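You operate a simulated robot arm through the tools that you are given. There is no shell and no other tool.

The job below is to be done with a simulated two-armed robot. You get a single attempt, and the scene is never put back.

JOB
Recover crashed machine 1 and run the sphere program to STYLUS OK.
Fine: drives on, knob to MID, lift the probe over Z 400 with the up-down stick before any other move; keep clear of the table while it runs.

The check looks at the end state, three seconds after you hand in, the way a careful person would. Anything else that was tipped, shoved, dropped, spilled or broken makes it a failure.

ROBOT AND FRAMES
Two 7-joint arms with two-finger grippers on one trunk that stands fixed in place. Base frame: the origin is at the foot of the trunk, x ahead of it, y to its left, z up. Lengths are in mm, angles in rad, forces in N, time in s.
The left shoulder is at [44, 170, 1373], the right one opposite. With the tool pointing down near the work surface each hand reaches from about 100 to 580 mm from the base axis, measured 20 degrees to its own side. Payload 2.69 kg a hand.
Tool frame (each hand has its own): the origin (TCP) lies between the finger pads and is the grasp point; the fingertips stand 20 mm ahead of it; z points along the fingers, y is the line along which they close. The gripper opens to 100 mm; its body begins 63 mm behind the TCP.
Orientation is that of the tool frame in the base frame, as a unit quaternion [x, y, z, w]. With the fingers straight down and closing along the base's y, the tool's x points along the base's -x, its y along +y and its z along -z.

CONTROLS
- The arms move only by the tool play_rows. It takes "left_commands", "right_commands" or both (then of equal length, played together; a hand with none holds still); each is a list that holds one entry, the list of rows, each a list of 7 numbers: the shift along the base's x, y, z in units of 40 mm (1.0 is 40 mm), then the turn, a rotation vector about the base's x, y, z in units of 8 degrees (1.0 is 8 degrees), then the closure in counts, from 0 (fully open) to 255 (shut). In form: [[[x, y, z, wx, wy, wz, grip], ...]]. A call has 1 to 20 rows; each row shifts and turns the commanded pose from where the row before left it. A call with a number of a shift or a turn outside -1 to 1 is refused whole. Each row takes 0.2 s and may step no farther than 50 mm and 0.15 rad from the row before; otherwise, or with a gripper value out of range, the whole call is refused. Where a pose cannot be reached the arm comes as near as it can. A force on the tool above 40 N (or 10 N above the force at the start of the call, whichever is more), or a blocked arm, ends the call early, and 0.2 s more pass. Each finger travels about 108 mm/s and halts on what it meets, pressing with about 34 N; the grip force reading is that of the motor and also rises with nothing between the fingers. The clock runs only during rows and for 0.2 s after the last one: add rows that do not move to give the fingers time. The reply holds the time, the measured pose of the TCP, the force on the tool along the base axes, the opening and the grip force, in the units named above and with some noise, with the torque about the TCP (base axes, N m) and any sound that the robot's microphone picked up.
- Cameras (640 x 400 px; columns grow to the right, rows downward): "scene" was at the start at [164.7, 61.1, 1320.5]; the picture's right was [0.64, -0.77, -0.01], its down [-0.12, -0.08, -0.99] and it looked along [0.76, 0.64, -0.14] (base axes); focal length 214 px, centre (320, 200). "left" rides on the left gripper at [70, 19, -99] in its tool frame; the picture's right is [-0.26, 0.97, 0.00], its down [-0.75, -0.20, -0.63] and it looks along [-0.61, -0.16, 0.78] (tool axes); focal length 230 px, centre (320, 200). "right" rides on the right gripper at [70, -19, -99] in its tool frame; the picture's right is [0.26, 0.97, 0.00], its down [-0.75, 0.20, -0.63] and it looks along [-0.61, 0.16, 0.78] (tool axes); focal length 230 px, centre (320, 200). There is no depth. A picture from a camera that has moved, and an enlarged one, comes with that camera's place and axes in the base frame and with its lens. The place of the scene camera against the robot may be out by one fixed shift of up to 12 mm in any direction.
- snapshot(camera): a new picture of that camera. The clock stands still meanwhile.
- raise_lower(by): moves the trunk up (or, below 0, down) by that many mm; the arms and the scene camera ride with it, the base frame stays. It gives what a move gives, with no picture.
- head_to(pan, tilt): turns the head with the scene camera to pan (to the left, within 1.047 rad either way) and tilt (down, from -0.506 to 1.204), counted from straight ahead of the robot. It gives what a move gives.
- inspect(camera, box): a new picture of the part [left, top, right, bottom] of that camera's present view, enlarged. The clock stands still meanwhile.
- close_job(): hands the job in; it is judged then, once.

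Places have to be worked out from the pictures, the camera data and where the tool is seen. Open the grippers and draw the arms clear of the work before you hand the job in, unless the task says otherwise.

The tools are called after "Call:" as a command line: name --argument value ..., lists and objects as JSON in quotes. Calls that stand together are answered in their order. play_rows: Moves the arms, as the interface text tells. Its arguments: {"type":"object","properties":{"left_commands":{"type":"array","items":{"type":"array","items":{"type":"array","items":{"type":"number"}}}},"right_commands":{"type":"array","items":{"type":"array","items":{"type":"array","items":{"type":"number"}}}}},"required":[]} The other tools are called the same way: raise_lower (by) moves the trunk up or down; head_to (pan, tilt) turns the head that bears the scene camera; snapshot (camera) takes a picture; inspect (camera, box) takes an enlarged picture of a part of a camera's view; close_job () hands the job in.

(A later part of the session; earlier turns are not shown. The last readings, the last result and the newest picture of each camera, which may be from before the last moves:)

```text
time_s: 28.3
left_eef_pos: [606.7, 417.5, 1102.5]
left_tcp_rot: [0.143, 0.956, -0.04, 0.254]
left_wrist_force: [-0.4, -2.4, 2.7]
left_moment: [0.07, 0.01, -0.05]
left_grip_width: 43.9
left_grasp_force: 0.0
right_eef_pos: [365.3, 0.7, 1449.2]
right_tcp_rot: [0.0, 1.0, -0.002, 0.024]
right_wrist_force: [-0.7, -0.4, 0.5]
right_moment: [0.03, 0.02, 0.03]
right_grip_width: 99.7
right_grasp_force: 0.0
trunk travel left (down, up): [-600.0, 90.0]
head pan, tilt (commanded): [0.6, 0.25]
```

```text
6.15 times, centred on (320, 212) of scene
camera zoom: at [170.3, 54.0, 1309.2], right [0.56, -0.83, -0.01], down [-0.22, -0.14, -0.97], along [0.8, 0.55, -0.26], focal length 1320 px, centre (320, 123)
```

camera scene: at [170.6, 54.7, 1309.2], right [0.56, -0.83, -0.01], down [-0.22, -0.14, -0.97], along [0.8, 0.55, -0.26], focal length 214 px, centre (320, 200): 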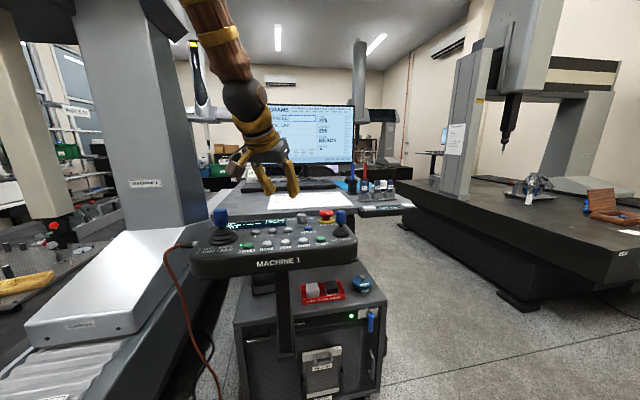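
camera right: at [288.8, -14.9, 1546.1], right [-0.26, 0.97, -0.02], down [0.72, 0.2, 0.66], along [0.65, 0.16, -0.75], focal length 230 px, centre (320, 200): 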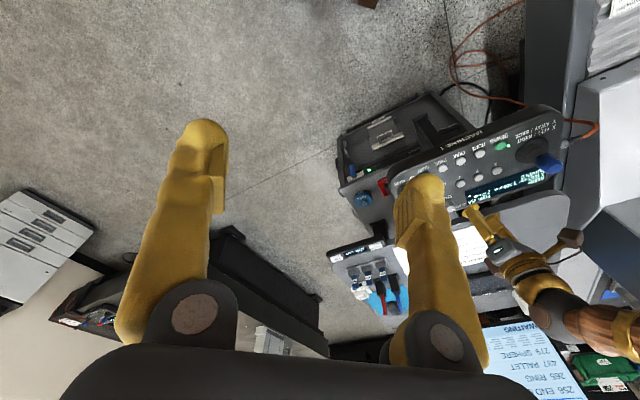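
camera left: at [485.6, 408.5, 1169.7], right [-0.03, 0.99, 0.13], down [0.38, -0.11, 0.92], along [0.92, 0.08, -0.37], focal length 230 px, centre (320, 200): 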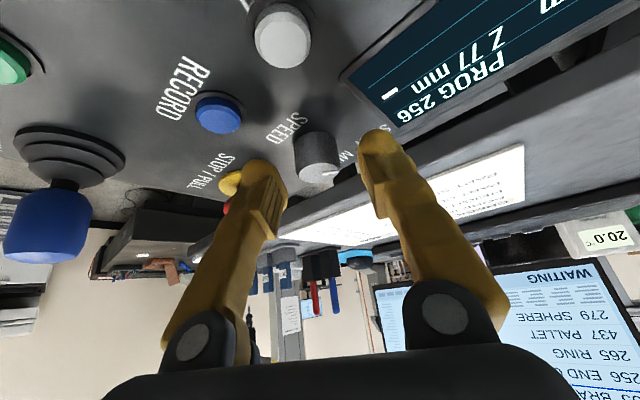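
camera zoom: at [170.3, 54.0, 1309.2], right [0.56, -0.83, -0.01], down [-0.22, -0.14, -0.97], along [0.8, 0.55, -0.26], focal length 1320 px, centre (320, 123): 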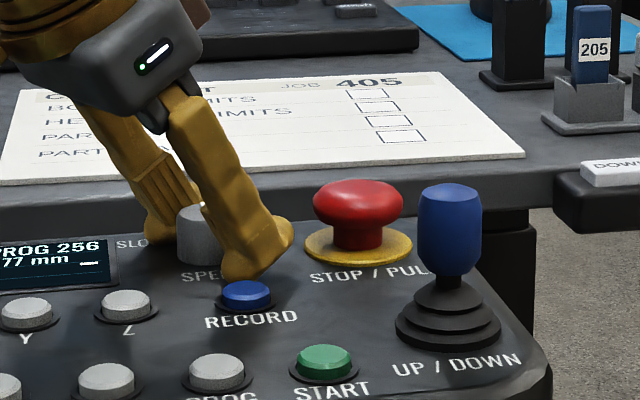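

The knob stayed where I left it and the fingers are clear of it. I'll raise 3 mm and swing the yaw back 32° around the knob.

Call:
play_rows --left_commands '[[[0, 0.03, 0.075, 0, 0, 0, 140], [0, 0, 0, 0, 0, 0.6, 140], [0, 0, 0, 0, 0, 0.6, 140], [0, 0, 0, 0, 0, 0.6, 140], [0, 0, 0, 0, 0, 0.6, 140], [0, 0, 0, 0, 0, 0.6, 140], [0, 0, 0, 0, 0, 0.6, 140], [0, 0, 0, 0, 0, 0.4, 140]]]'

Call:
inspect --camera "left" --box '[200, 80, 440, 240]'

Call:
inspect --camera "scene" --box '[270, 180, 370, 245]'

```text
time_s: 30.1
left_eef_pos: [607.3, 420.0, 1104.5]
left_tcp_rot: [-0.127, 0.958, 0.034, 0.254]
left_wrist_force: [-0.2, 0.4, 0.2]
left_moment: [0.01, 0.0, 0.03]
left_grip_width: 45.1
left_grasp_force: 0.0
right_eef_pos: [364.4, 1.7, 1450.9]
right_tcp_rot: [0.001, 1.0, -0.003, 0.025]
right_wrist_force: [-0.1, -0.1, 0.5]
right_moment: [0.02, 0.01, 0.03]
right_grip_width: 100.2
right_grasp_force: 0.0
trunk travel left (down, up): [-600.0, 90.0]
head pan, tilt (commanded): [0.6, 0.25]
```

```text
2.50 times, centred on (320, 160) of left
camera zoom: at [495.7, 409.9, 1157.0], right [-0.03, 0.99, 0.13], down [0.38, -0.1, 0.92], along [0.92, 0.08, -0.37], focal length 575 px, centre (320, 300)
```

zoom: 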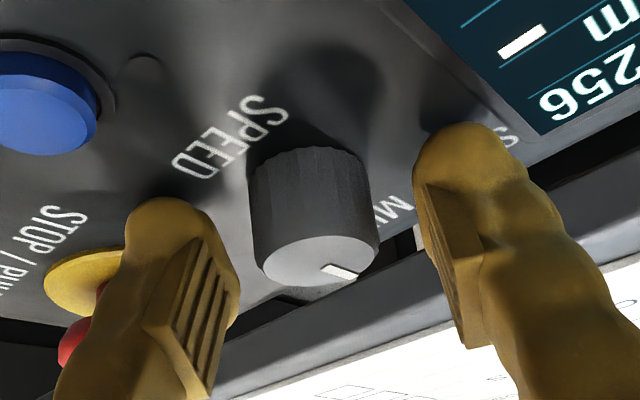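

```text
6.15 times, centred on (320, 212) of scene
camera zoom: at [170.8, 54.5, 1309.1], right [0.56, -0.83, -0.01], down [-0.22, -0.14, -0.97], along [0.8, 0.55, -0.26], focal length 1320 px, centre (320, 123)
```

zoom: 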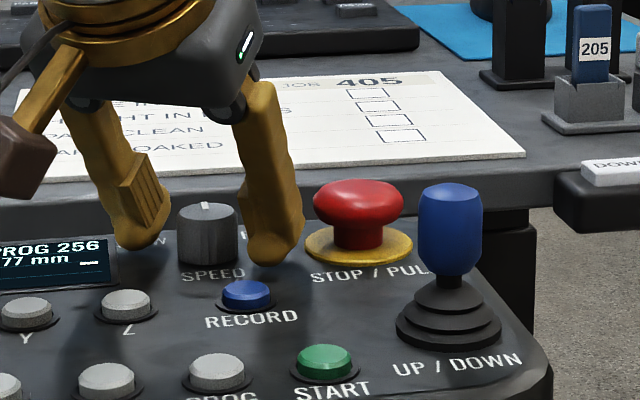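

The mark now points straight away from the operator, so the knob seems to have snapped into MID when released. I'll back out along the finger axis and verify.

Call:
play_rows --left_commands '[[[-0.18, -0.048, 0.325, 0, 0, 0, 140], [-0.18, -0.048, 0.325, 0, 0, 0, 140], [-0.18, -0.048, 0.325, 0, 0, 0, 140], [-0.18, -0.048, 0.325, 0, 0, 0, 140]]]'

Call:
inspect --camera "left" --box '[220, 70, 420, 200]'

Call:
inspect --camera "scene" --box '[220, 180, 370, 260]'

```text
time_s: 31.1
left_eef_pos: [577.2, 411.7, 1158.3]
left_tcp_rot: [-0.126, 0.958, 0.034, 0.254]
left_wrist_force: [-0.5, -0.3, -0.4]
left_moment: [-0.02, 0.0, 0.01]
left_grip_width: 44.7
left_grasp_force: 0.1
right_eef_pos: [364.0, 1.2, 1450.1]
right_tcp_rot: [0.0, 1.0, -0.003, 0.025]
right_wrist_force: [0.6, -0.5, 0.5]
right_moment: [0.02, 0.0, 0.01]
right_grip_width: 100.0
right_grasp_force: 0.0
trunk travel left (down, up): [-600.0, 90.0]
head pan, tilt (commanded): [0.6, 0.25]
```

```text
3.08 times, centred on (320, 135) of left
camera zoom: at [466.4, 402.5, 1209.6], right [-0.03, 0.99, 0.13], down [0.38, -0.11, 0.92], along [0.92, 0.08, -0.37], focal length 708 px, centre (320, 400)
```

zoom: 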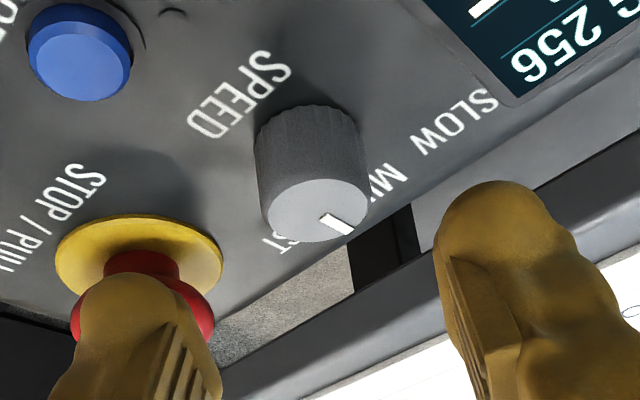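

```text
4.27 times, centred on (295, 220) of scene
camera zoom: at [170.1, 54.4, 1309.2], right [0.56, -0.83, -0.01], down [-0.22, -0.14, -0.97], along [0.8, 0.55, -0.26], focal length 915 px, centre (427, 115)
```

zoom: 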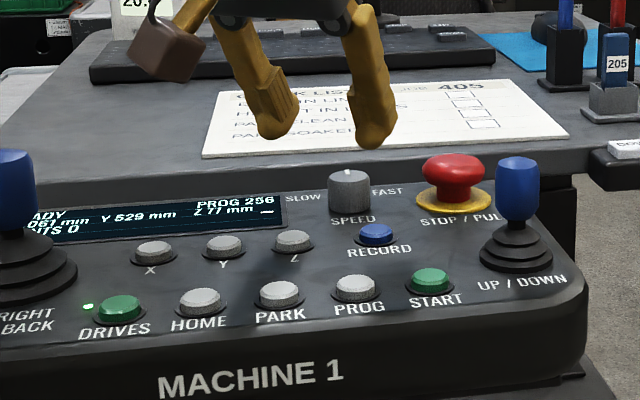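

The knob mark is straight away (MID). Next is the UP/DOWN stick: I'll raise slightly, yaw to +45° so the approach runs straight away from the operator, and hover behind the stick near (576, 262) to measure it.

Call:
play_rows --left_commands '[[[0, 0, 0.6, 0, 0, 0, 140], [0, -0.536, 0, 0, 0, 0.536, 140], [0, -0.536, 0, 0, 0, 0.536, 140], [0, -0.536, 0, 0, 0, 0.536, 140], [0, -0.536, 0, 0, 0, 0.536, 140], [0, -0.536, 0, 0, 0, 0.536, 140], [0, -0.536, 0, 0, 0, 0.536, 140], [0, -0.536, 0, 0, 0, 0.536, 140]]]'

Call:
snapshot --camera "left"

Call:
inspect --camera "scene" --box '[240, 150, 400, 260]'

Call:
inspect --camera "right" --box '[340, 90, 560, 270]'

```text
time_s: 32.9
left_eef_pos: [574.8, 286.9, 1180.2]
left_tcp_rot: [-0.406, 0.882, 0.083, 0.223]
left_wrist_force: [0.2, -0.3, -0.4]
left_moment: [0.04, 0.03, 0.03]
left_grip_width: 45.0
left_grasp_force: 0.0
right_eef_pos: [364.2, 2.3, 1448.1]
right_tcp_rot: [0.0, 1.0, -0.003, 0.024]
right_wrist_force: [-0.2, 0.3, 0.1]
right_moment: [0.0, -0.04, 0.01]
right_grip_width: 99.9
right_grasp_force: 0.0
trunk travel left (down, up): [-600.0, 90.0]
head pan, tilt (commanded): [0.6, 0.25]
```

```text
taken
camera left: at [489.4, 220.2, 1234.7], right [-0.58, 0.81, 0.08], down [0.37, 0.17, 0.91], along [0.72, 0.56, -0.4], focal length 230 px, centre (320, 200)
```

left: 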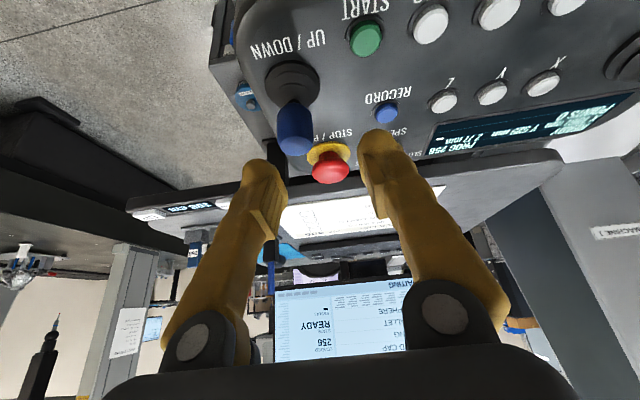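

```text
3.64 times, centred on (320, 205) of scene
camera zoom: at [171.0, 54.7, 1309.1], right [0.56, -0.83, -0.01], down [-0.22, -0.14, -0.97], along [0.8, 0.55, -0.26], focal length 780 px, centre (320, 182)
```

zoom: 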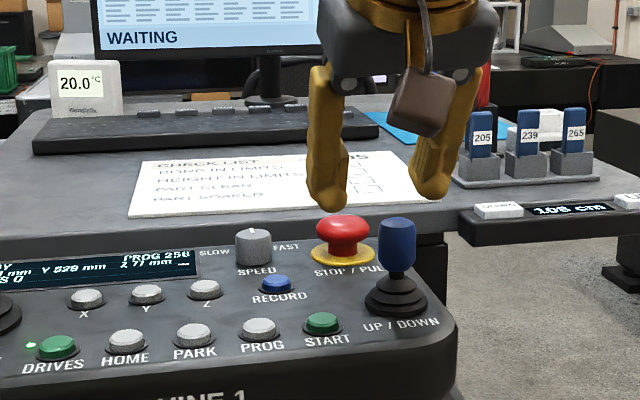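

```text
2.22 times, centred on (450, 180) of right
camera zoom: at [290.3, -14.8, 1545.8], right [-0.26, 0.97, -0.02], down [0.72, 0.2, 0.66], along [0.65, 0.16, -0.75], focal length 511 px, centre (31, 244)
```

zoom: 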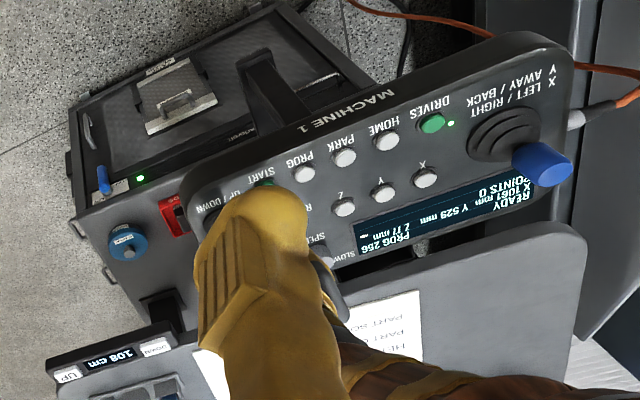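

The stick measures at (598, 287), handle top z≈1138. I'll shift sideways to line up, about 45 mm short along the finger axis, and check.

Call:
play_rows --left_commands '[[[0.074, -0.209, -0.07, 0, 0, 0, 140], [0.074, -0.209, -0.07, 0, 0, 0, 140], [0, 0, -0.1, 0, 0, 0, 140]]]'

Call:
snapshot --camera "left"

Call:
inspect --camera "scene" --box '[240, 150, 400, 260]'

```text
time_s: 33.9
left_eef_pos: [559.1, 279.4, 1179.4]
left_tcp_rot: [-0.417, 0.877, 0.074, 0.227]
left_wrist_force: [-0.3, -0.2, -0.2]
left_moment: [0.04, -0.05, -0.02]
left_grip_width: 45.2
left_grasp_force: 0.1
right_eef_pos: [335.5, 3.3, 1455.9]
right_tcp_rot: [0.0, 0.999, -0.003, 0.036]
right_wrist_force: [-1.1, 0.3, -0.8]
right_moment: [-0.02, -0.11, -0.02]
right_grip_width: 100.0
right_grasp_force: 0.0
trunk travel left (down, up): [-600.0, 90.0]
head pan, tilt (commanded): [0.6, 0.25]
stopped in row 3 (left hand): the arm was blocked; the commanded pose is now the measured one
```

```text
taken
camera left: at [473.3, 211.3, 1235.1], right [-0.6, 0.8, 0.06], down [0.35, 0.19, 0.92], along [0.72, 0.57, -0.4], focal length 230 px, centre (320, 200)
```

left: 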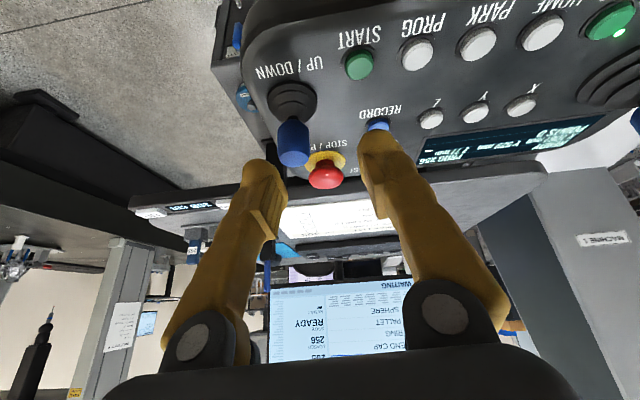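

```text
3.64 times, centred on (320, 205) of scene
camera zoom: at [167.1, 54.9, 1309.7], right [0.56, -0.83, -0.01], down [-0.22, -0.14, -0.97], along [0.8, 0.55, -0.26], focal length 780 px, centre (320, 182)
```

zoom: 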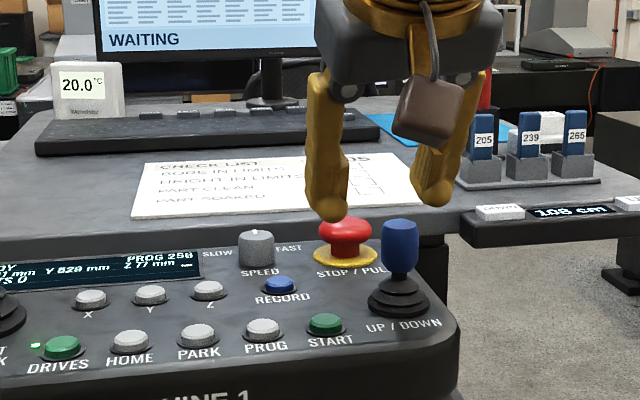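

Blocked again although the wrist is well within reach; the hand had already lagged its target as the yaw passed +45°, so this looks like a wrist-yaw joint limit. I'll turn back to yaw about 0 (a comfortable range) and approach the stick along +x instead.

Call:
play_rows --left_commands '[[[0, 0, 0.15, 0, 0, -0.6, 140], [0, 0.03, 0.1, 0, 0, -0.9, 140], [0, 0.03, 0, 0, 0, -0.9, 140], [0, 0.03, 0, 0, 0, -0.9, 140], [0, 0.03, 0, 0, 0, -0.9, 140], [0, 0.03, 0, 0, 0, -0.9, 140], [0, 0.03, 0, 0, 0, -0.9, 140]]]'

Call:
snapshot --camera "left"

Call:
inspect --camera "scene" --box '[240, 150, 400, 260]'

```text
time_s: 35.5
left_eef_pos: [565.4, 279.7, 1192.6]
left_tcp_rot: [-0.015, 0.97, -0.025, 0.243]
left_wrist_force: [-0.3, 0.1, -0.4]
left_moment: [-0.03, -0.04, 0.0]
left_grip_width: 45.0
left_grasp_force: 0.1
right_eef_pos: [340.5, 4.2, 1456.2]
right_tcp_rot: [0.0, 0.999, -0.004, 0.033]
right_wrist_force: [-0.1, -0.4, -0.2]
right_moment: [-0.02, 0.0, 0.03]
right_grip_width: 100.1
right_grasp_force: 0.0
trunk travel left (down, up): [-600.0, 90.0]
head pan, tilt (commanded): [0.6, 0.25]
```

```text
taken
camera left: at [456.1, 300.3, 1245.4], right [0.21, 0.98, 0.07], down [0.37, -0.14, 0.92], along [0.91, -0.17, -0.39], focal length 230 px, centre (320, 200)
```

left: 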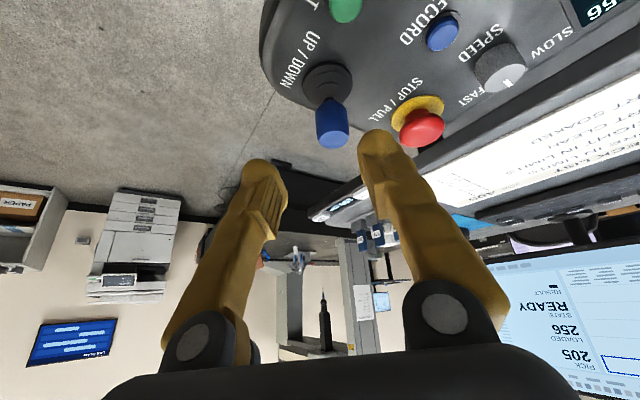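

```text
3.64 times, centred on (320, 205) of scene
camera zoom: at [170.1, 55.7, 1309.1], right [0.56, -0.83, -0.01], down [-0.22, -0.14, -0.97], along [0.8, 0.55, -0.26], focal length 780 px, centre (320, 182)
```

zoom: 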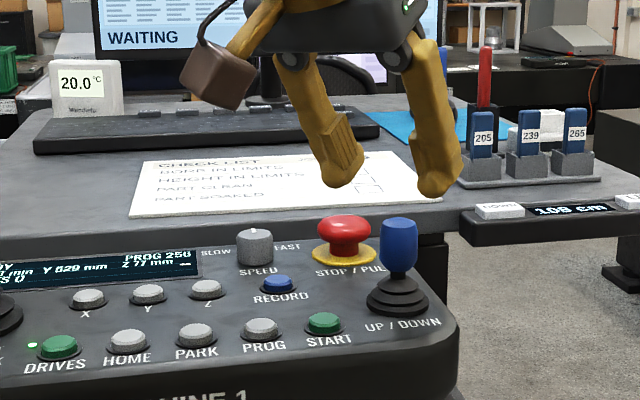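

The stick re-measures at (598, 288), top z≈1136, from this pose. I'll move to the pre-grasp point, 40 mm short along the finger axis.

Call:
play_rows --left_commands '[[[0.085, 0.084, -0.244, 0, 0, 0, 140], [0.085, 0.084, -0.244, 0, 0, 0, 140], [0.085, 0.084, -0.244, 0, 0, 0, 140]]]'

Call:
snapshot --camera "left"

Call:
inspect --camera "scene" --box '[240, 150, 400, 260]'

```text
time_s: 36.3
left_eef_pos: [575.8, 287.6, 1163.4]
left_tcp_rot: [-0.016, 0.97, -0.024, 0.241]
left_wrist_force: [0.0, -0.6, -0.5]
left_moment: [-0.02, -0.02, 0.0]
left_grip_width: 45.1
left_grasp_force: 0.0
right_eef_pos: [342.4, 2.0, 1455.3]
right_tcp_rot: [0.0, 0.999, -0.004, 0.033]
right_wrist_force: [-0.7, -0.7, -0.4]
right_moment: [0.02, 0.05, -0.03]
right_grip_width: 100.0
right_grasp_force: 0.1
trunk travel left (down, up): [-600.0, 90.0]
head pan, tilt (commanded): [0.6, 0.25]
```

```text
taken
camera left: at [467.4, 309.2, 1216.1], right [0.21, 0.98, 0.07], down [0.37, -0.14, 0.92], along [0.91, -0.17, -0.39], focal length 230 px, centre (320, 200)
```

left: 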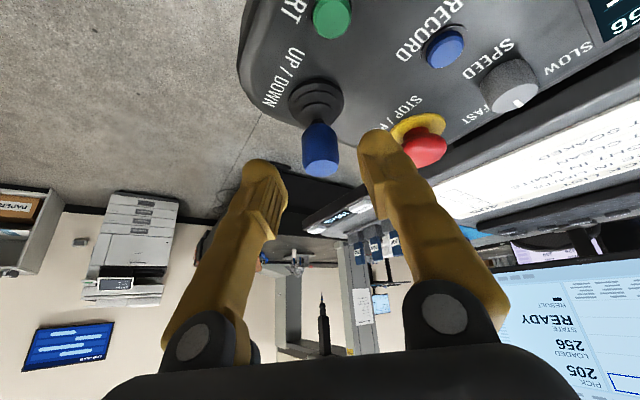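

```text
3.64 times, centred on (320, 205) of scene
camera zoom: at [171.1, 54.7, 1309.1], right [0.56, -0.83, -0.01], down [-0.22, -0.14, -0.97], along [0.8, 0.55, -0.26], focal length 780 px, centre (320, 182)
```

zoom: 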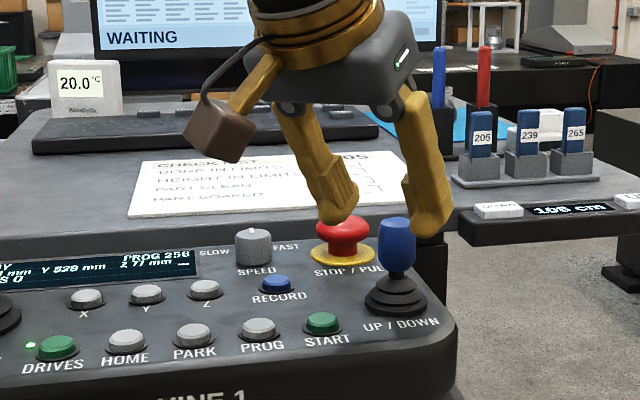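

The stick handle is centred between the fingers. I'll advance the last 40 mm so the handle sits between the fingertips, still open.

Call:
play_rows --left_commands '[[[0.118, 0, -0.22, 0, 0, 0, 140], [0.118, 0, -0.22, 0, 0, 0, 140], [0.118, 0, -0.22, 0, 0, 0, 140], [0.118, 0, -0.22, 0, 0, 0, 140]]]'

Call:
snapshot --camera "left"

Call:
inspect --camera "scene" --box '[270, 170, 390, 250]'

```text
time_s: 37.3
left_eef_pos: [595.1, 289.2, 1127.1]
left_tcp_rot: [-0.016, 0.97, -0.025, 0.242]
left_wrist_force: [-0.5, -0.3, 0.2]
left_moment: [0.0, 0.04, -0.01]
left_grip_width: 45.0
left_grasp_force: 0.1
right_eef_pos: [341.7, 2.7, 1454.1]
right_tcp_rot: [0.0, 1.0, -0.003, 0.031]
right_wrist_force: [0.2, -0.3, -0.3]
right_moment: [0.02, 0.02, 0.01]
right_grip_width: 99.8
right_grasp_force: 0.0
trunk travel left (down, up): [-600.0, 90.0]
head pan, tilt (commanded): [0.6, 0.25]
```

```text
taken
camera left: at [485.8, 309.4, 1180.6], right [0.21, 0.98, 0.07], down [0.37, -0.14, 0.92], along [0.91, -0.17, -0.39], focal length 230 px, centre (320, 200)
```

left: 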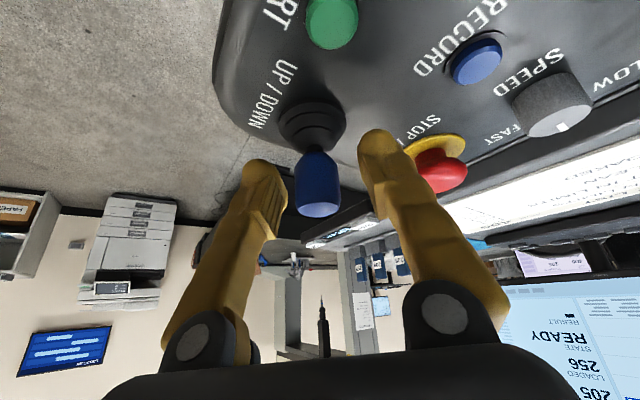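

```text
5.00 times, centred on (330, 210) of scene
camera zoom: at [171.1, 54.8, 1309.1], right [0.56, -0.83, -0.01], down [-0.22, -0.14, -0.97], along [0.8, 0.55, -0.26], focal length 1072 px, centre (270, 150)
```

zoom: 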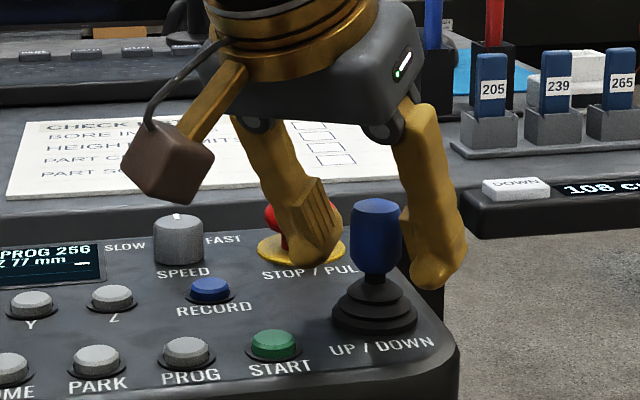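

The handle is between the fingertips, about 3 mm toward the right finger. I'll centre and close on it.

Call:
play_rows --left_commands '[[[0, -0.075, 0, 0, 0, 0, 140], [0, 0, 0, 0, 0, 0, 165], [0, 0, 0, 0, 0, 0, 190], [0, 0, 0, 0, 0, 0, 225], [0, 0, 0, 0, 0, 0, 255], [0, 0, 0, 0, 0, 0, 255]]]'

Call:
inspect --camera "scene" --box '[190, 170, 390, 260]'

Call:
snapshot --camera "left"

Call:
inspect --camera "right" --box '[420, 120, 620, 240]'

```text
time_s: 38.7
left_eef_pos: [595.5, 285.9, 1126.2]
left_tcp_rot: [-0.016, 0.97, -0.024, 0.242]
left_wrist_force: [-0.7, 1.6, -2.4]
left_moment: [0.01, -0.01, 0.0]
left_grip_width: 22.9
left_grasp_force: 44.7
right_eef_pos: [341.9, 2.8, 1454.5]
right_tcp_rot: [0.0, 0.999, -0.004, 0.033]
right_wrist_force: [-0.2, 0.0, 0.3]
right_moment: [-0.02, 0.0, 0.0]
right_grip_width: 100.0
right_grasp_force: 0.1
trunk travel left (down, up): [-600.0, 90.0]
head pan, tilt (commanded): [0.6, 0.25]
```

```text
3.20 times, centred on (290, 215) of scene
camera zoom: at [170.7, 54.9, 1309.1], right [0.56, -0.83, -0.01], down [-0.22, -0.14, -0.97], along [0.8, 0.55, -0.26], focal length 686 px, centre (416, 152)
```

zoom: 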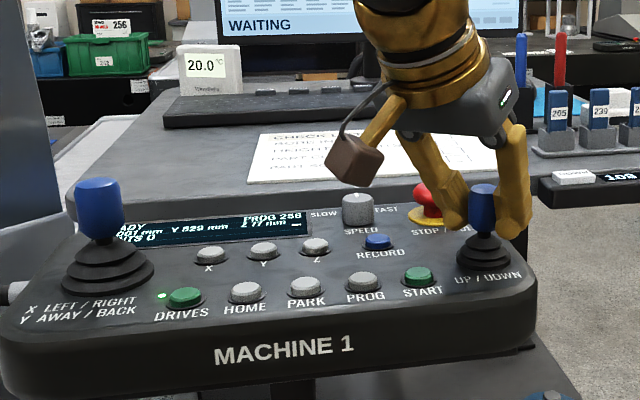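

```text
taken
camera left: at [485.4, 306.6, 1180.8], right [0.21, 0.98, 0.07], down [0.37, -0.14, 0.92], along [0.9, -0.17, -0.39], focal length 230 px, centre (320, 200)
```

left: 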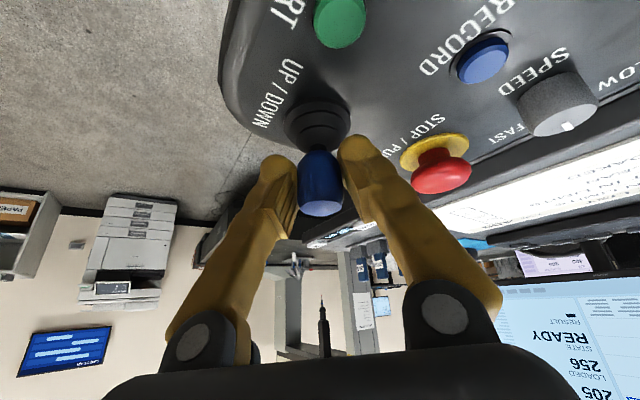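

```text
3.20 times, centred on (520, 180) of right
camera zoom: at [265.5, -14.4, 1550.1], right [-0.26, 0.97, -0.02], down [0.71, 0.2, 0.68], along [0.66, 0.16, -0.74], focal length 736 px, centre (-320, 264)
```

zoom: 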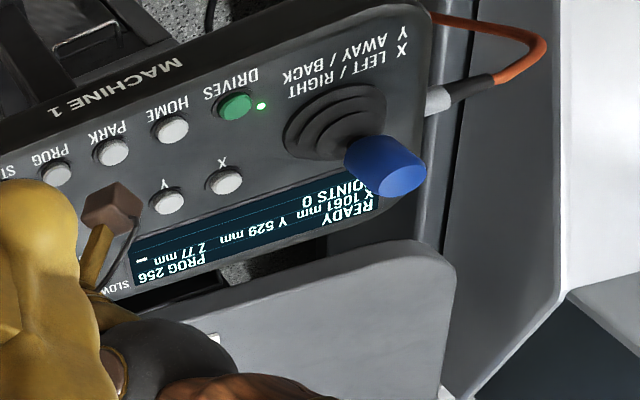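

The stick is held (22.9 mm) with Z still 77. I'll tilt it away by 8 mm briefly and read Z for the direction.

Call:
play_rows --left_commands '[[[0.07, 0.07, 0, 0, 0, 0, 255], [0.07, 0.07, 0, 0, 0, 0, 255]]]'

Call:
inspect --camera "scene" --box '[190, 170, 390, 260]'

Call:
inspect --camera "right" --box '[420, 120, 620, 240]'

```text
time_s: 39.3
left_eef_pos: [598.5, 288.6, 1124.9]
left_tcp_rot: [-0.015, 0.97, -0.025, 0.24]
left_wrist_force: [-8.5, -14.1, -9.2]
left_moment: [-0.22, 0.84, -0.02]
left_grip_width: 21.9
left_grasp_force: 44.9
right_eef_pos: [342.5, -0.1, 1454.6]
right_tcp_rot: [0.0, 0.999, -0.002, 0.032]
right_wrist_force: [-0.6, -0.6, 0.9]
right_moment: [-0.02, 0.03, 0.03]
right_grip_width: 100.1
right_grasp_force: 0.0
trunk travel left (down, up): [-600.0, 90.0]
head pan, tilt (commanded): [0.6, 0.25]
```

```text
3.20 times, centred on (290, 215) of scene
camera zoom: at [170.7, 53.1, 1309.0], right [0.56, -0.83, -0.01], down [-0.22, -0.14, -0.97], along [0.8, 0.55, -0.26], focal length 686 px, centre (416, 152)
```

zoom: 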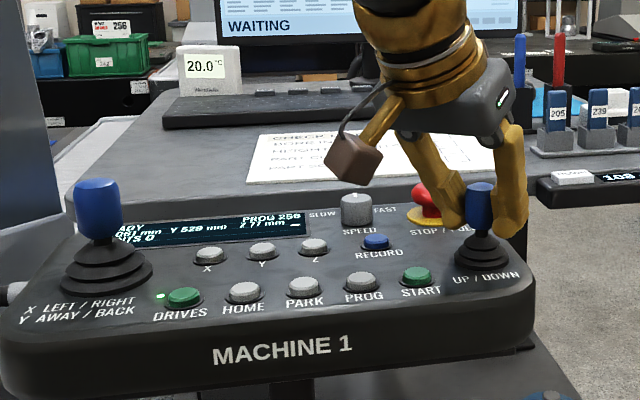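

```text
3.20 times, centred on (520, 180) of right
camera zoom: at [265.7, -16.6, 1549.9], right [-0.26, 0.97, -0.02], down [0.71, 0.2, 0.68], along [0.66, 0.16, -0.74], focal length 736 px, centre (-320, 264)
```

zoom: 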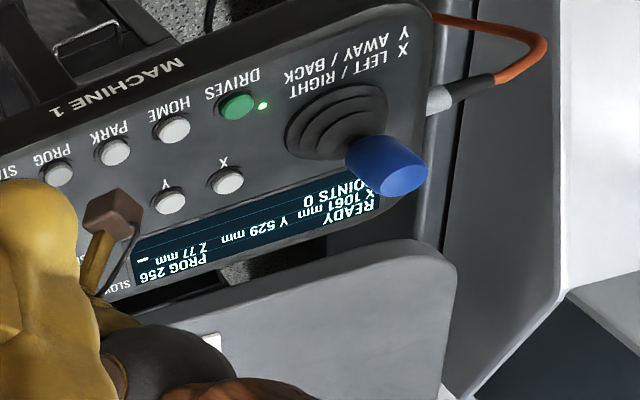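

Z did not change and the force is already 18 N for 4 mm of travel; also a force stop while gripping would jerk the stick backward. I'll return to neutral, let go and back out, then push the stick from the front with closed fingers instead.

Call:
play_rows --left_commands '[[[-0.07, -0.07, 0, 0, 0, 0, 255], [-0.07, -0.07, 0, 0, 0, 0, 255], [0, 0, 0, 0, 0, 0, 190], [0, 0, 0, 0, 0, 0, 130], [0, 0, 0, 0, 0, 0, 120], [-0.18, 0.02, 0.33, 0, 0, 0, 120], [-0.18, 0.02, 0.33, 0, 0, 0, 120], [-0.18, 0, 0.33, 0, 0, 0, 120], [-0.18, 0, 0.33, 0, 0, 0, 120]]]'

Call:
inspect --camera "scene" --box '[190, 170, 390, 260]'

```text
time_s: 41.3
left_eef_pos: [565.1, 286.5, 1180.3]
left_tcp_rot: [-0.016, 0.97, -0.023, 0.241]
left_wrist_force: [-1.1, 0.2, -0.5]
left_moment: [-0.02, -0.01, 0.02]
left_grip_width: 52.9
left_grasp_force: 0.0
right_eef_pos: [341.5, 2.7, 1455.7]
right_tcp_rot: [0.001, 0.999, -0.003, 0.033]
right_wrist_force: [0.0, -0.3, -0.2]
right_moment: [-0.02, 0.0, 0.03]
right_grip_width: 100.1
right_grasp_force: 0.1
trunk travel left (down, up): [-600.0, 90.0]
head pan, tilt (commanded): [0.6, 0.25]
```

```text
3.20 times, centred on (290, 215) of scene
camera zoom: at [170.2, 54.5, 1309.2], right [0.56, -0.83, -0.01], down [-0.22, -0.14, -0.97], along [0.8, 0.55, -0.26], focal length 686 px, centre (416, 152)
```

zoom: 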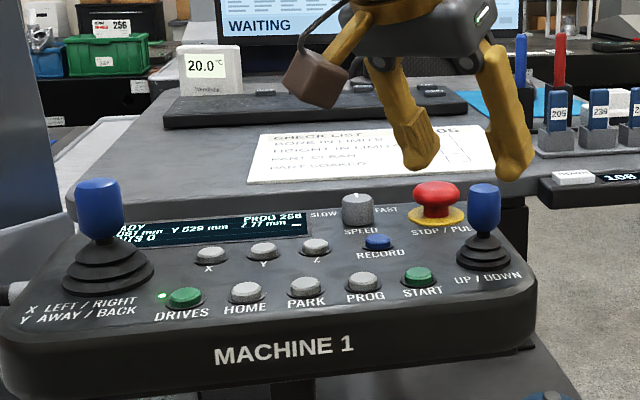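

The stick is released and upright, display unchanged. I'll back up, yaw to +30°, and close the fingers at height behind the stick.

Call:
play_rows --left_commands '[[[-0.128, -0.186, 0, 0, 0, 0.9, 255], [-0.128, -0.186, 0, 0, 0, 0.9, 255], [-0.128, -0.186, 0, 0, 0, 0.9, 255], [-0.128, -0.186, 0, 0, 0, 0.9, 255], [0, 0, 0, 0, 0, 0, 255]]]'

Call:
snapshot --camera "left"

Call:
inspect --camera "scene" --box '[240, 150, 400, 260]'

```text
time_s: 42.5
left_eef_pos: [544.8, 257.5, 1180.8]
left_tcp_rot: [-0.256, 0.936, 0.037, 0.24]
left_wrist_force: [-0.2, -0.4, 0.3]
left_moment: [-0.01, 0.04, -0.02]
left_grip_width: 0.1
left_grasp_force: 28.9
right_eef_pos: [342.1, 3.1, 1455.2]
right_tcp_rot: [0.0, 0.999, -0.004, 0.032]
right_wrist_force: [-0.1, 0.6, 0.3]
right_moment: [-0.04, -0.02, 0.02]
right_grip_width: 99.8
right_grasp_force: 0.2
trunk travel left (down, up): [-600.0, 90.0]
head pan, tilt (commanded): [0.6, 0.25]
```

```text
taken
camera left: at [440.3, 224.1, 1233.5], right [-0.29, 0.96, 0.07], down [0.39, 0.05, 0.92], along [0.87, 0.29, -0.39], focal length 230 px, centre (320, 200)
```

left: 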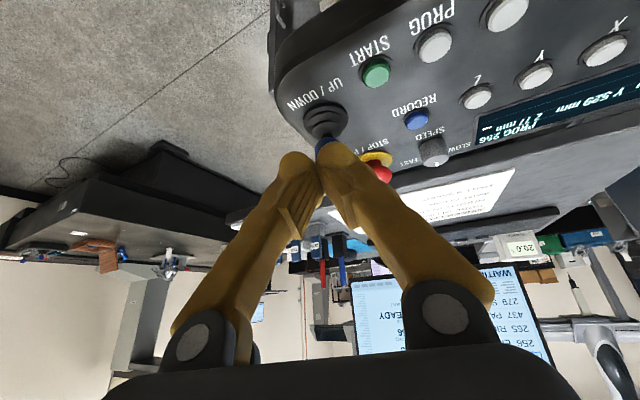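

```text
3.64 times, centred on (320, 205) of scene
camera zoom: at [170.8, 55.6, 1309.1], right [0.56, -0.83, -0.01], down [-0.22, -0.14, -0.97], along [0.8, 0.55, -0.26], focal length 780 px, centre (320, 182)
```

zoom: 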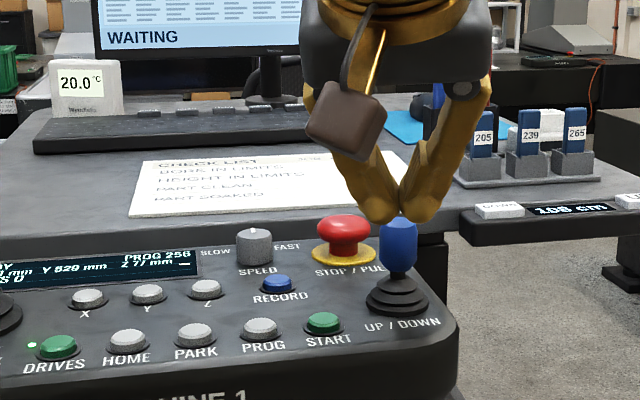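

The hand is lined up at (545, 258), 30° yaw. I'll lower it so the closed tips come to about z 1120 in front of the handle.

Call:
play_rows --left_commands '[[[0, 0, -0.2675, 0, 0, 0, 255], [0, 0, -0.2675, 0, 0, 0, 255], [0, 0, -0.2675, 0, 0, 0, 255], [0, 0, -0.2675, 0, 0, 0, 255]]]'

Call:
snapshot --camera "left"

Call:
inspect --camera "scene" --box '[240, 150, 400, 260]'

```text
time_s: 43.5
left_eef_pos: [545.7, 257.3, 1137.0]
left_tcp_rot: [-0.256, 0.936, 0.037, 0.241]
left_wrist_force: [0.5, -0.2, -0.1]
left_moment: [-0.01, 0.02, -0.01]
left_grip_width: 0.3
left_grasp_force: 29.3
right_eef_pos: [342.7, 2.5, 1455.1]
right_tcp_rot: [0.0, 0.999, -0.004, 0.033]
right_wrist_force: [0.6, 0.2, 0.0]
right_moment: [0.01, 0.01, -0.02]
right_grip_width: 100.2
right_grasp_force: 0.0
trunk travel left (down, up): [-600.0, 90.0]
head pan, tilt (commanded): [0.6, 0.25]
```

```text
taken
camera left: at [440.8, 223.5, 1190.3], right [-0.29, 0.96, 0.07], down [0.39, 0.05, 0.92], along [0.87, 0.29, -0.39], focal length 230 px, centre (320, 200)
```

left: 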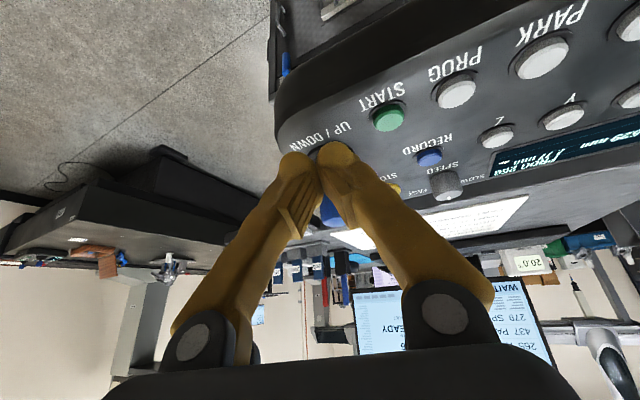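

```text
3.64 times, centred on (320, 205) of scene
camera zoom: at [171.0, 54.8, 1309.1], right [0.56, -0.83, -0.01], down [-0.22, -0.14, -0.97], along [0.8, 0.55, -0.26], focal length 780 px, centre (320, 182)
```

zoom: 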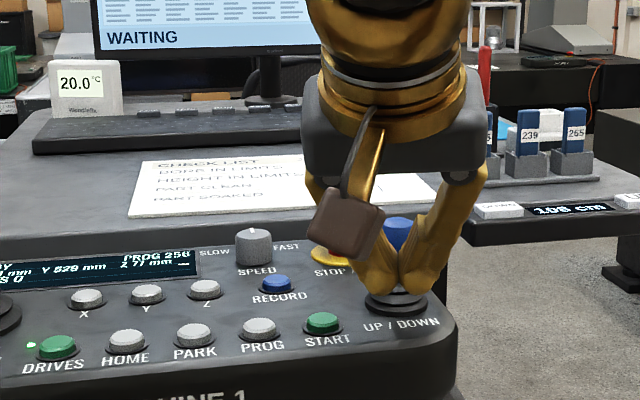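

The closed tips stand in front of the handle. I'll move forward 20 mm toward it and feel for contact.

Call:
play_rows --left_commands '[[[0.108, 0.0625, 0, 0, 0, 0, 255], [0.108, 0.0625, 0, 0, 0, 0, 255], [0.108, 0.0625, 0, 0, 0, 0, 255], [0.108, 0.0625, 0, 0, 0, 0, 255]]]'

Call:
snapshot --camera "left"

Call:
inspect --camera "scene" --box '[190, 170, 390, 260]'

```text
time_s: 44.5
left_eef_pos: [562.7, 266.4, 1138.7]
left_tcp_rot: [-0.255, 0.936, 0.037, 0.24]
left_wrist_force: [0.2, -0.7, 1.1]
left_moment: [0.03, -0.01, 0.02]
left_grip_width: 0.1
left_grasp_force: 29.7
right_eef_pos: [341.7, 2.2, 1454.7]
right_tcp_rot: [0.0, 0.999, -0.003, 0.033]
right_wrist_force: [-0.2, 0.8, 0.6]
right_moment: [0.02, 0.02, 0.01]
right_grip_width: 100.3
right_grasp_force: 0.1
trunk travel left (down, up): [-600.0, 90.0]
head pan, tilt (commanded): [0.6, 0.25]
```

```text
taken
camera left: at [457.5, 233.5, 1190.7], right [-0.29, 0.96, 0.07], down [0.39, 0.05, 0.92], along [0.87, 0.29, -0.39], focal length 230 px, centre (320, 200)
```

left: 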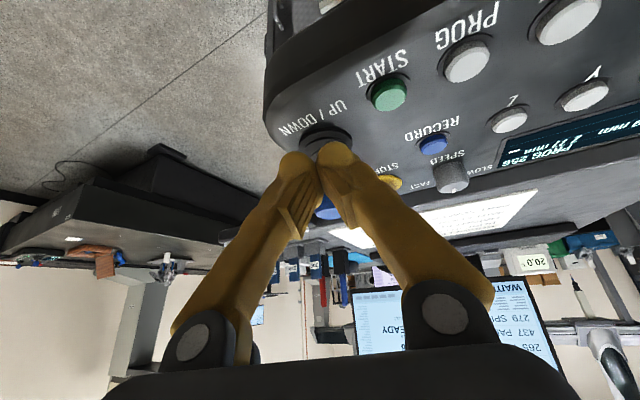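

```text
3.20 times, centred on (290, 215) of scene
camera zoom: at [170.9, 54.7, 1309.1], right [0.56, -0.83, -0.01], down [-0.22, -0.14, -0.97], along [0.8, 0.55, -0.26], focal length 686 px, centre (416, 152)
```

zoom: 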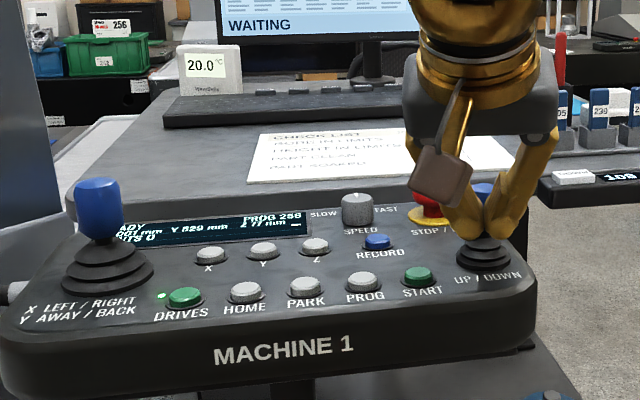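

No contact yet. I'll continue straight away from the operator in 3 mm steps.

Call:
play_rows --left_commands '[[[0.065, 0.045, 0, 0, 0, 0, 255], [0.065, 0.045, 0, 0, 0, 0, 255], [0.06, 0.05, 0, 0, 0, 0, 255]]]'

Call:
inspect --camera "scene" --box '[190, 170, 390, 260]'

```text
time_s: 45.3
left_eef_pos: [570.5, 272.8, 1137.3]
left_tcp_rot: [-0.255, 0.936, 0.037, 0.24]
left_wrist_force: [0.0, 0.0, 0.8]
left_moment: [-0.01, 0.04, 0.0]
left_grip_width: 0.0
left_grasp_force: 29.8
right_eef_pos: [341.8, 2.5, 1454.6]
right_tcp_rot: [0.0, 0.999, -0.003, 0.032]
right_wrist_force: [-0.1, -0.5, 0.5]
right_moment: [-0.05, 0.0, 0.0]
right_grip_width: 99.9
right_grasp_force: 0.1
trunk travel left (down, up): [-600.0, 90.0]
head pan, tilt (commanded): [0.6, 0.25]
```

```text
3.20 times, centred on (290, 215) of scene
camera zoom: at [170.7, 54.7, 1309.1], right [0.56, -0.83, -0.01], down [-0.22, -0.14, -0.97], along [0.8, 0.55, -0.26], focal length 686 px, centre (416, 152)
```

zoom: 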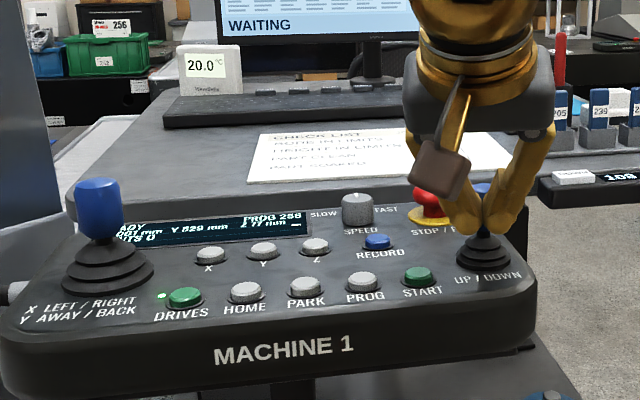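

Still free. I'll continue in the same small steps.

Call:
play_rows --left_commands '[[[0.06, 0.05, 0, 0, 0, 0, 255], [0.06, 0.05, 0, 0, 0, 0, 255], [0.06, 0.05, 0, 0, 0, 0, 255]]]'

Call:
inspect --camera "scene" --box '[190, 170, 390, 260]'

Call:
inspect --camera "left" --box '[220, 80, 460, 240]'

```text
time_s: 46.1
left_eef_pos: [576.2, 278.1, 1138.3]
left_tcp_rot: [-0.255, 0.936, 0.037, 0.241]
left_wrist_force: [0.2, -1.5, 1.1]
left_moment: [0.01, 0.01, 0.0]
left_grip_width: 0.0
left_grasp_force: 29.8
right_eef_pos: [341.6, 3.6, 1455.7]
right_tcp_rot: [0.001, 0.999, -0.002, 0.032]
right_wrist_force: [0.4, -0.1, 0.2]
right_moment: [-0.01, 0.03, 0.0]
right_grip_width: 100.1
right_grasp_force: 0.1
trunk travel left (down, up): [-600.0, 90.0]
head pan, tilt (commanded): [0.6, 0.25]
```

```text
3.20 times, centred on (290, 215) of scene
camera zoom: at [170.5, 54.5, 1309.2], right [0.56, -0.83, -0.01], down [-0.22, -0.14, -0.97], along [0.8, 0.55, -0.26], focal length 686 px, centre (416, 152)
```

zoom: 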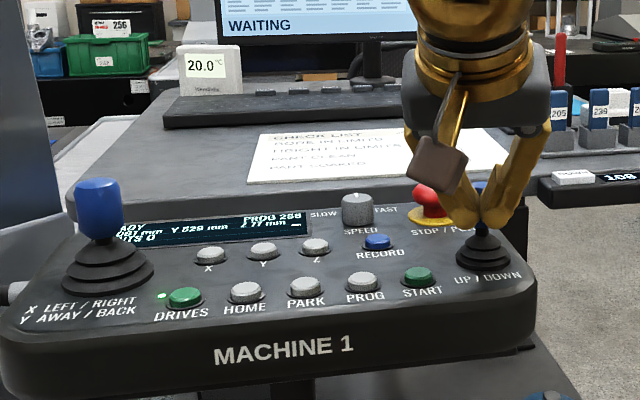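

```text
2.50 times, centred on (340, 160) of left
camera zoom: at [472.1, 244.7, 1191.1], right [-0.29, 0.96, 0.07], down [0.39, 0.05, 0.92], along [0.87, 0.29, -0.39], focal length 575 px, centre (270, 300)
```

zoom: 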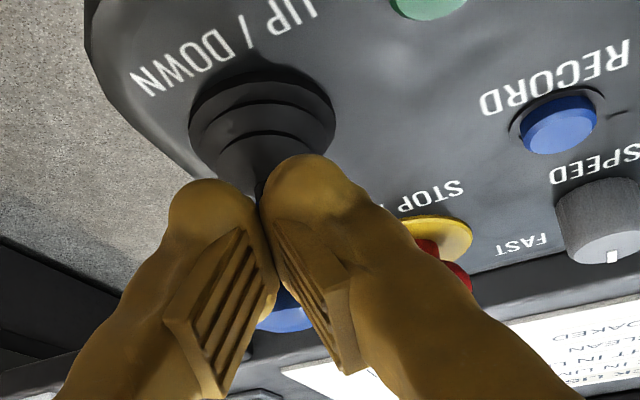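

Almost touching now. I'll keep advancing 3 mm per step along the panel's away direction and watch force and Z.

Call:
play_rows --left_commands '[[[0.053, 0.053, 0, 0, 0, 0, 255], [0.053, 0.053, 0, 0, 0, 0, 255], [0.053, 0.053, 0, 0, 0, 0, 255]]]'

Call:
inspect --camera "scene" --box '[190, 170, 390, 260]'

```text
time_s: 46.9
left_eef_pos: [583.3, 284.2, 1136.6]
left_tcp_rot: [-0.255, 0.936, 0.038, 0.24]
left_wrist_force: [-0.6, -1.6, 1.5]
left_moment: [-0.02, -0.04, -0.03]
left_grip_width: 0.0
left_grasp_force: 29.5
right_eef_pos: [341.7, 1.8, 1455.5]
right_tcp_rot: [0.0, 0.999, -0.002, 0.032]
right_wrist_force: [0.2, -0.5, -0.8]
right_moment: [0.01, 0.04, 0.0]
right_grip_width: 100.0
right_grasp_force: 0.1
trunk travel left (down, up): [-600.0, 90.0]
head pan, tilt (commanded): [0.6, 0.25]
```

```text
3.20 times, centred on (290, 215) of scene
camera zoom: at [170.5, 54.3, 1309.2], right [0.56, -0.83, -0.01], down [-0.22, -0.14, -0.97], along [0.8, 0.55, -0.26], focal length 686 px, centre (416, 152)
```

zoom: 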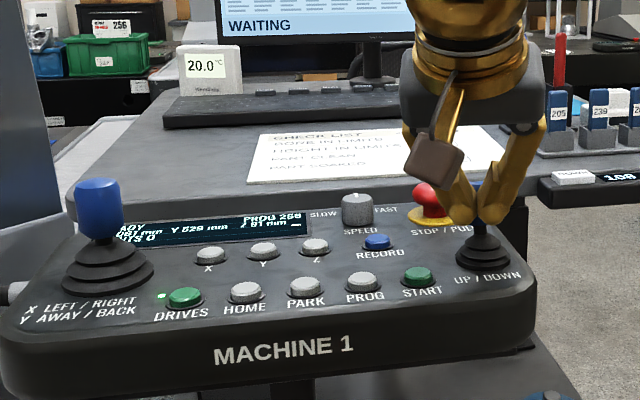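

The Z field changed. I'll enlarge it to read the value.

Call:
inspect --camera "scene" --box '[222, 230, 292, 250]'

Call:
inspect --camera "right" --box '[440, 150, 580, 230]'

```text
9.14 times, centred on (257, 240) of scene
camera zoom: at [170.5, 54.3, 1309.2], right [0.56, -0.83, -0.01], down [-0.22, -0.14, -0.97], along [0.8, 0.55, -0.26], focal length 1961 px, centre (896, -166)
```

zoom: 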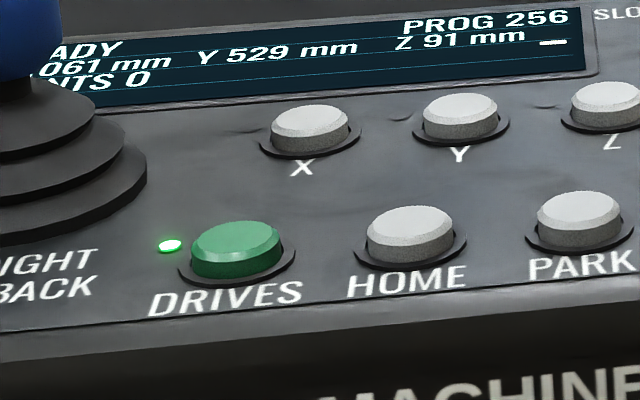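

```text
4.57 times, centred on (510, 190) of right
camera zoom: at [265.2, -15.1, 1550.1], right [-0.26, 0.97, -0.02], down [0.71, 0.2, 0.68], along [0.66, 0.16, -0.74], focal length 1052 px, centre (-549, 246)
```

zoom: 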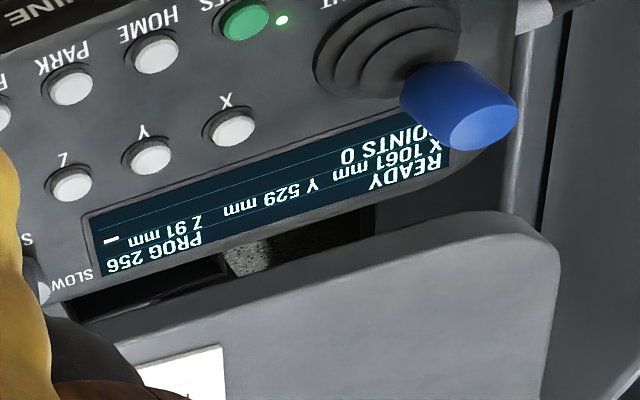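

Z is 91 and rising, so away is UP and a light push suffices. I'll hold the stick for one second and read again.

Call:
play_rows --left_commands '[[[0, 0, 0, 0, 0, 0, 255], [0, 0, 0, 0, 0, 0, 255], [0, 0, 0, 0, 0, 0, 255], [0, 0, 0, 0, 0, 0, 255], [0, 0, 0, 0, 0, 0, 255]]]'

Call:
inspect --camera "scene" --box '[222, 230, 292, 250]'

```text
time_s: 48.1
left_eef_pos: [582.9, 284.6, 1137.9]
left_tcp_rot: [-0.256, 0.936, 0.037, 0.24]
left_wrist_force: [-0.8, -1.4, -0.4]
left_moment: [-0.02, -0.03, -0.05]
left_grip_width: 0.0
left_grasp_force: 29.2
right_eef_pos: [341.9, 1.6, 1455.8]
right_tcp_rot: [0.0, 0.999, -0.003, 0.033]
right_wrist_force: [0.0, -0.5, 0.9]
right_moment: [0.03, -0.02, 0.01]
right_grip_width: 100.2
right_grasp_force: 0.1
trunk travel left (down, up): [-600.0, 90.0]
head pan, tilt (commanded): [0.6, 0.25]
```

```text
9.14 times, centred on (257, 240) of scene
camera zoom: at [170.5, 54.3, 1309.2], right [0.56, -0.83, -0.01], down [-0.22, -0.14, -0.97], along [0.8, 0.55, -0.26], focal length 1961 px, centre (896, -166)
```

zoom: 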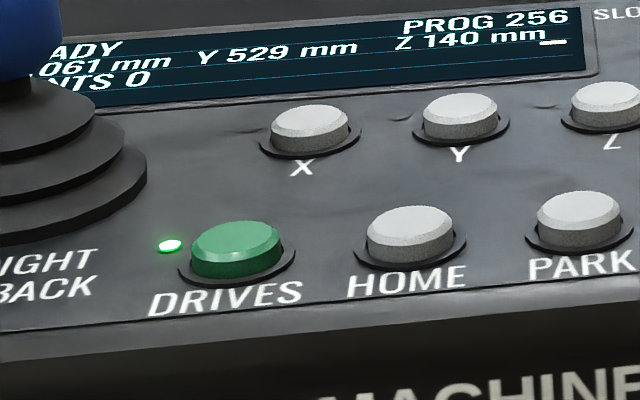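

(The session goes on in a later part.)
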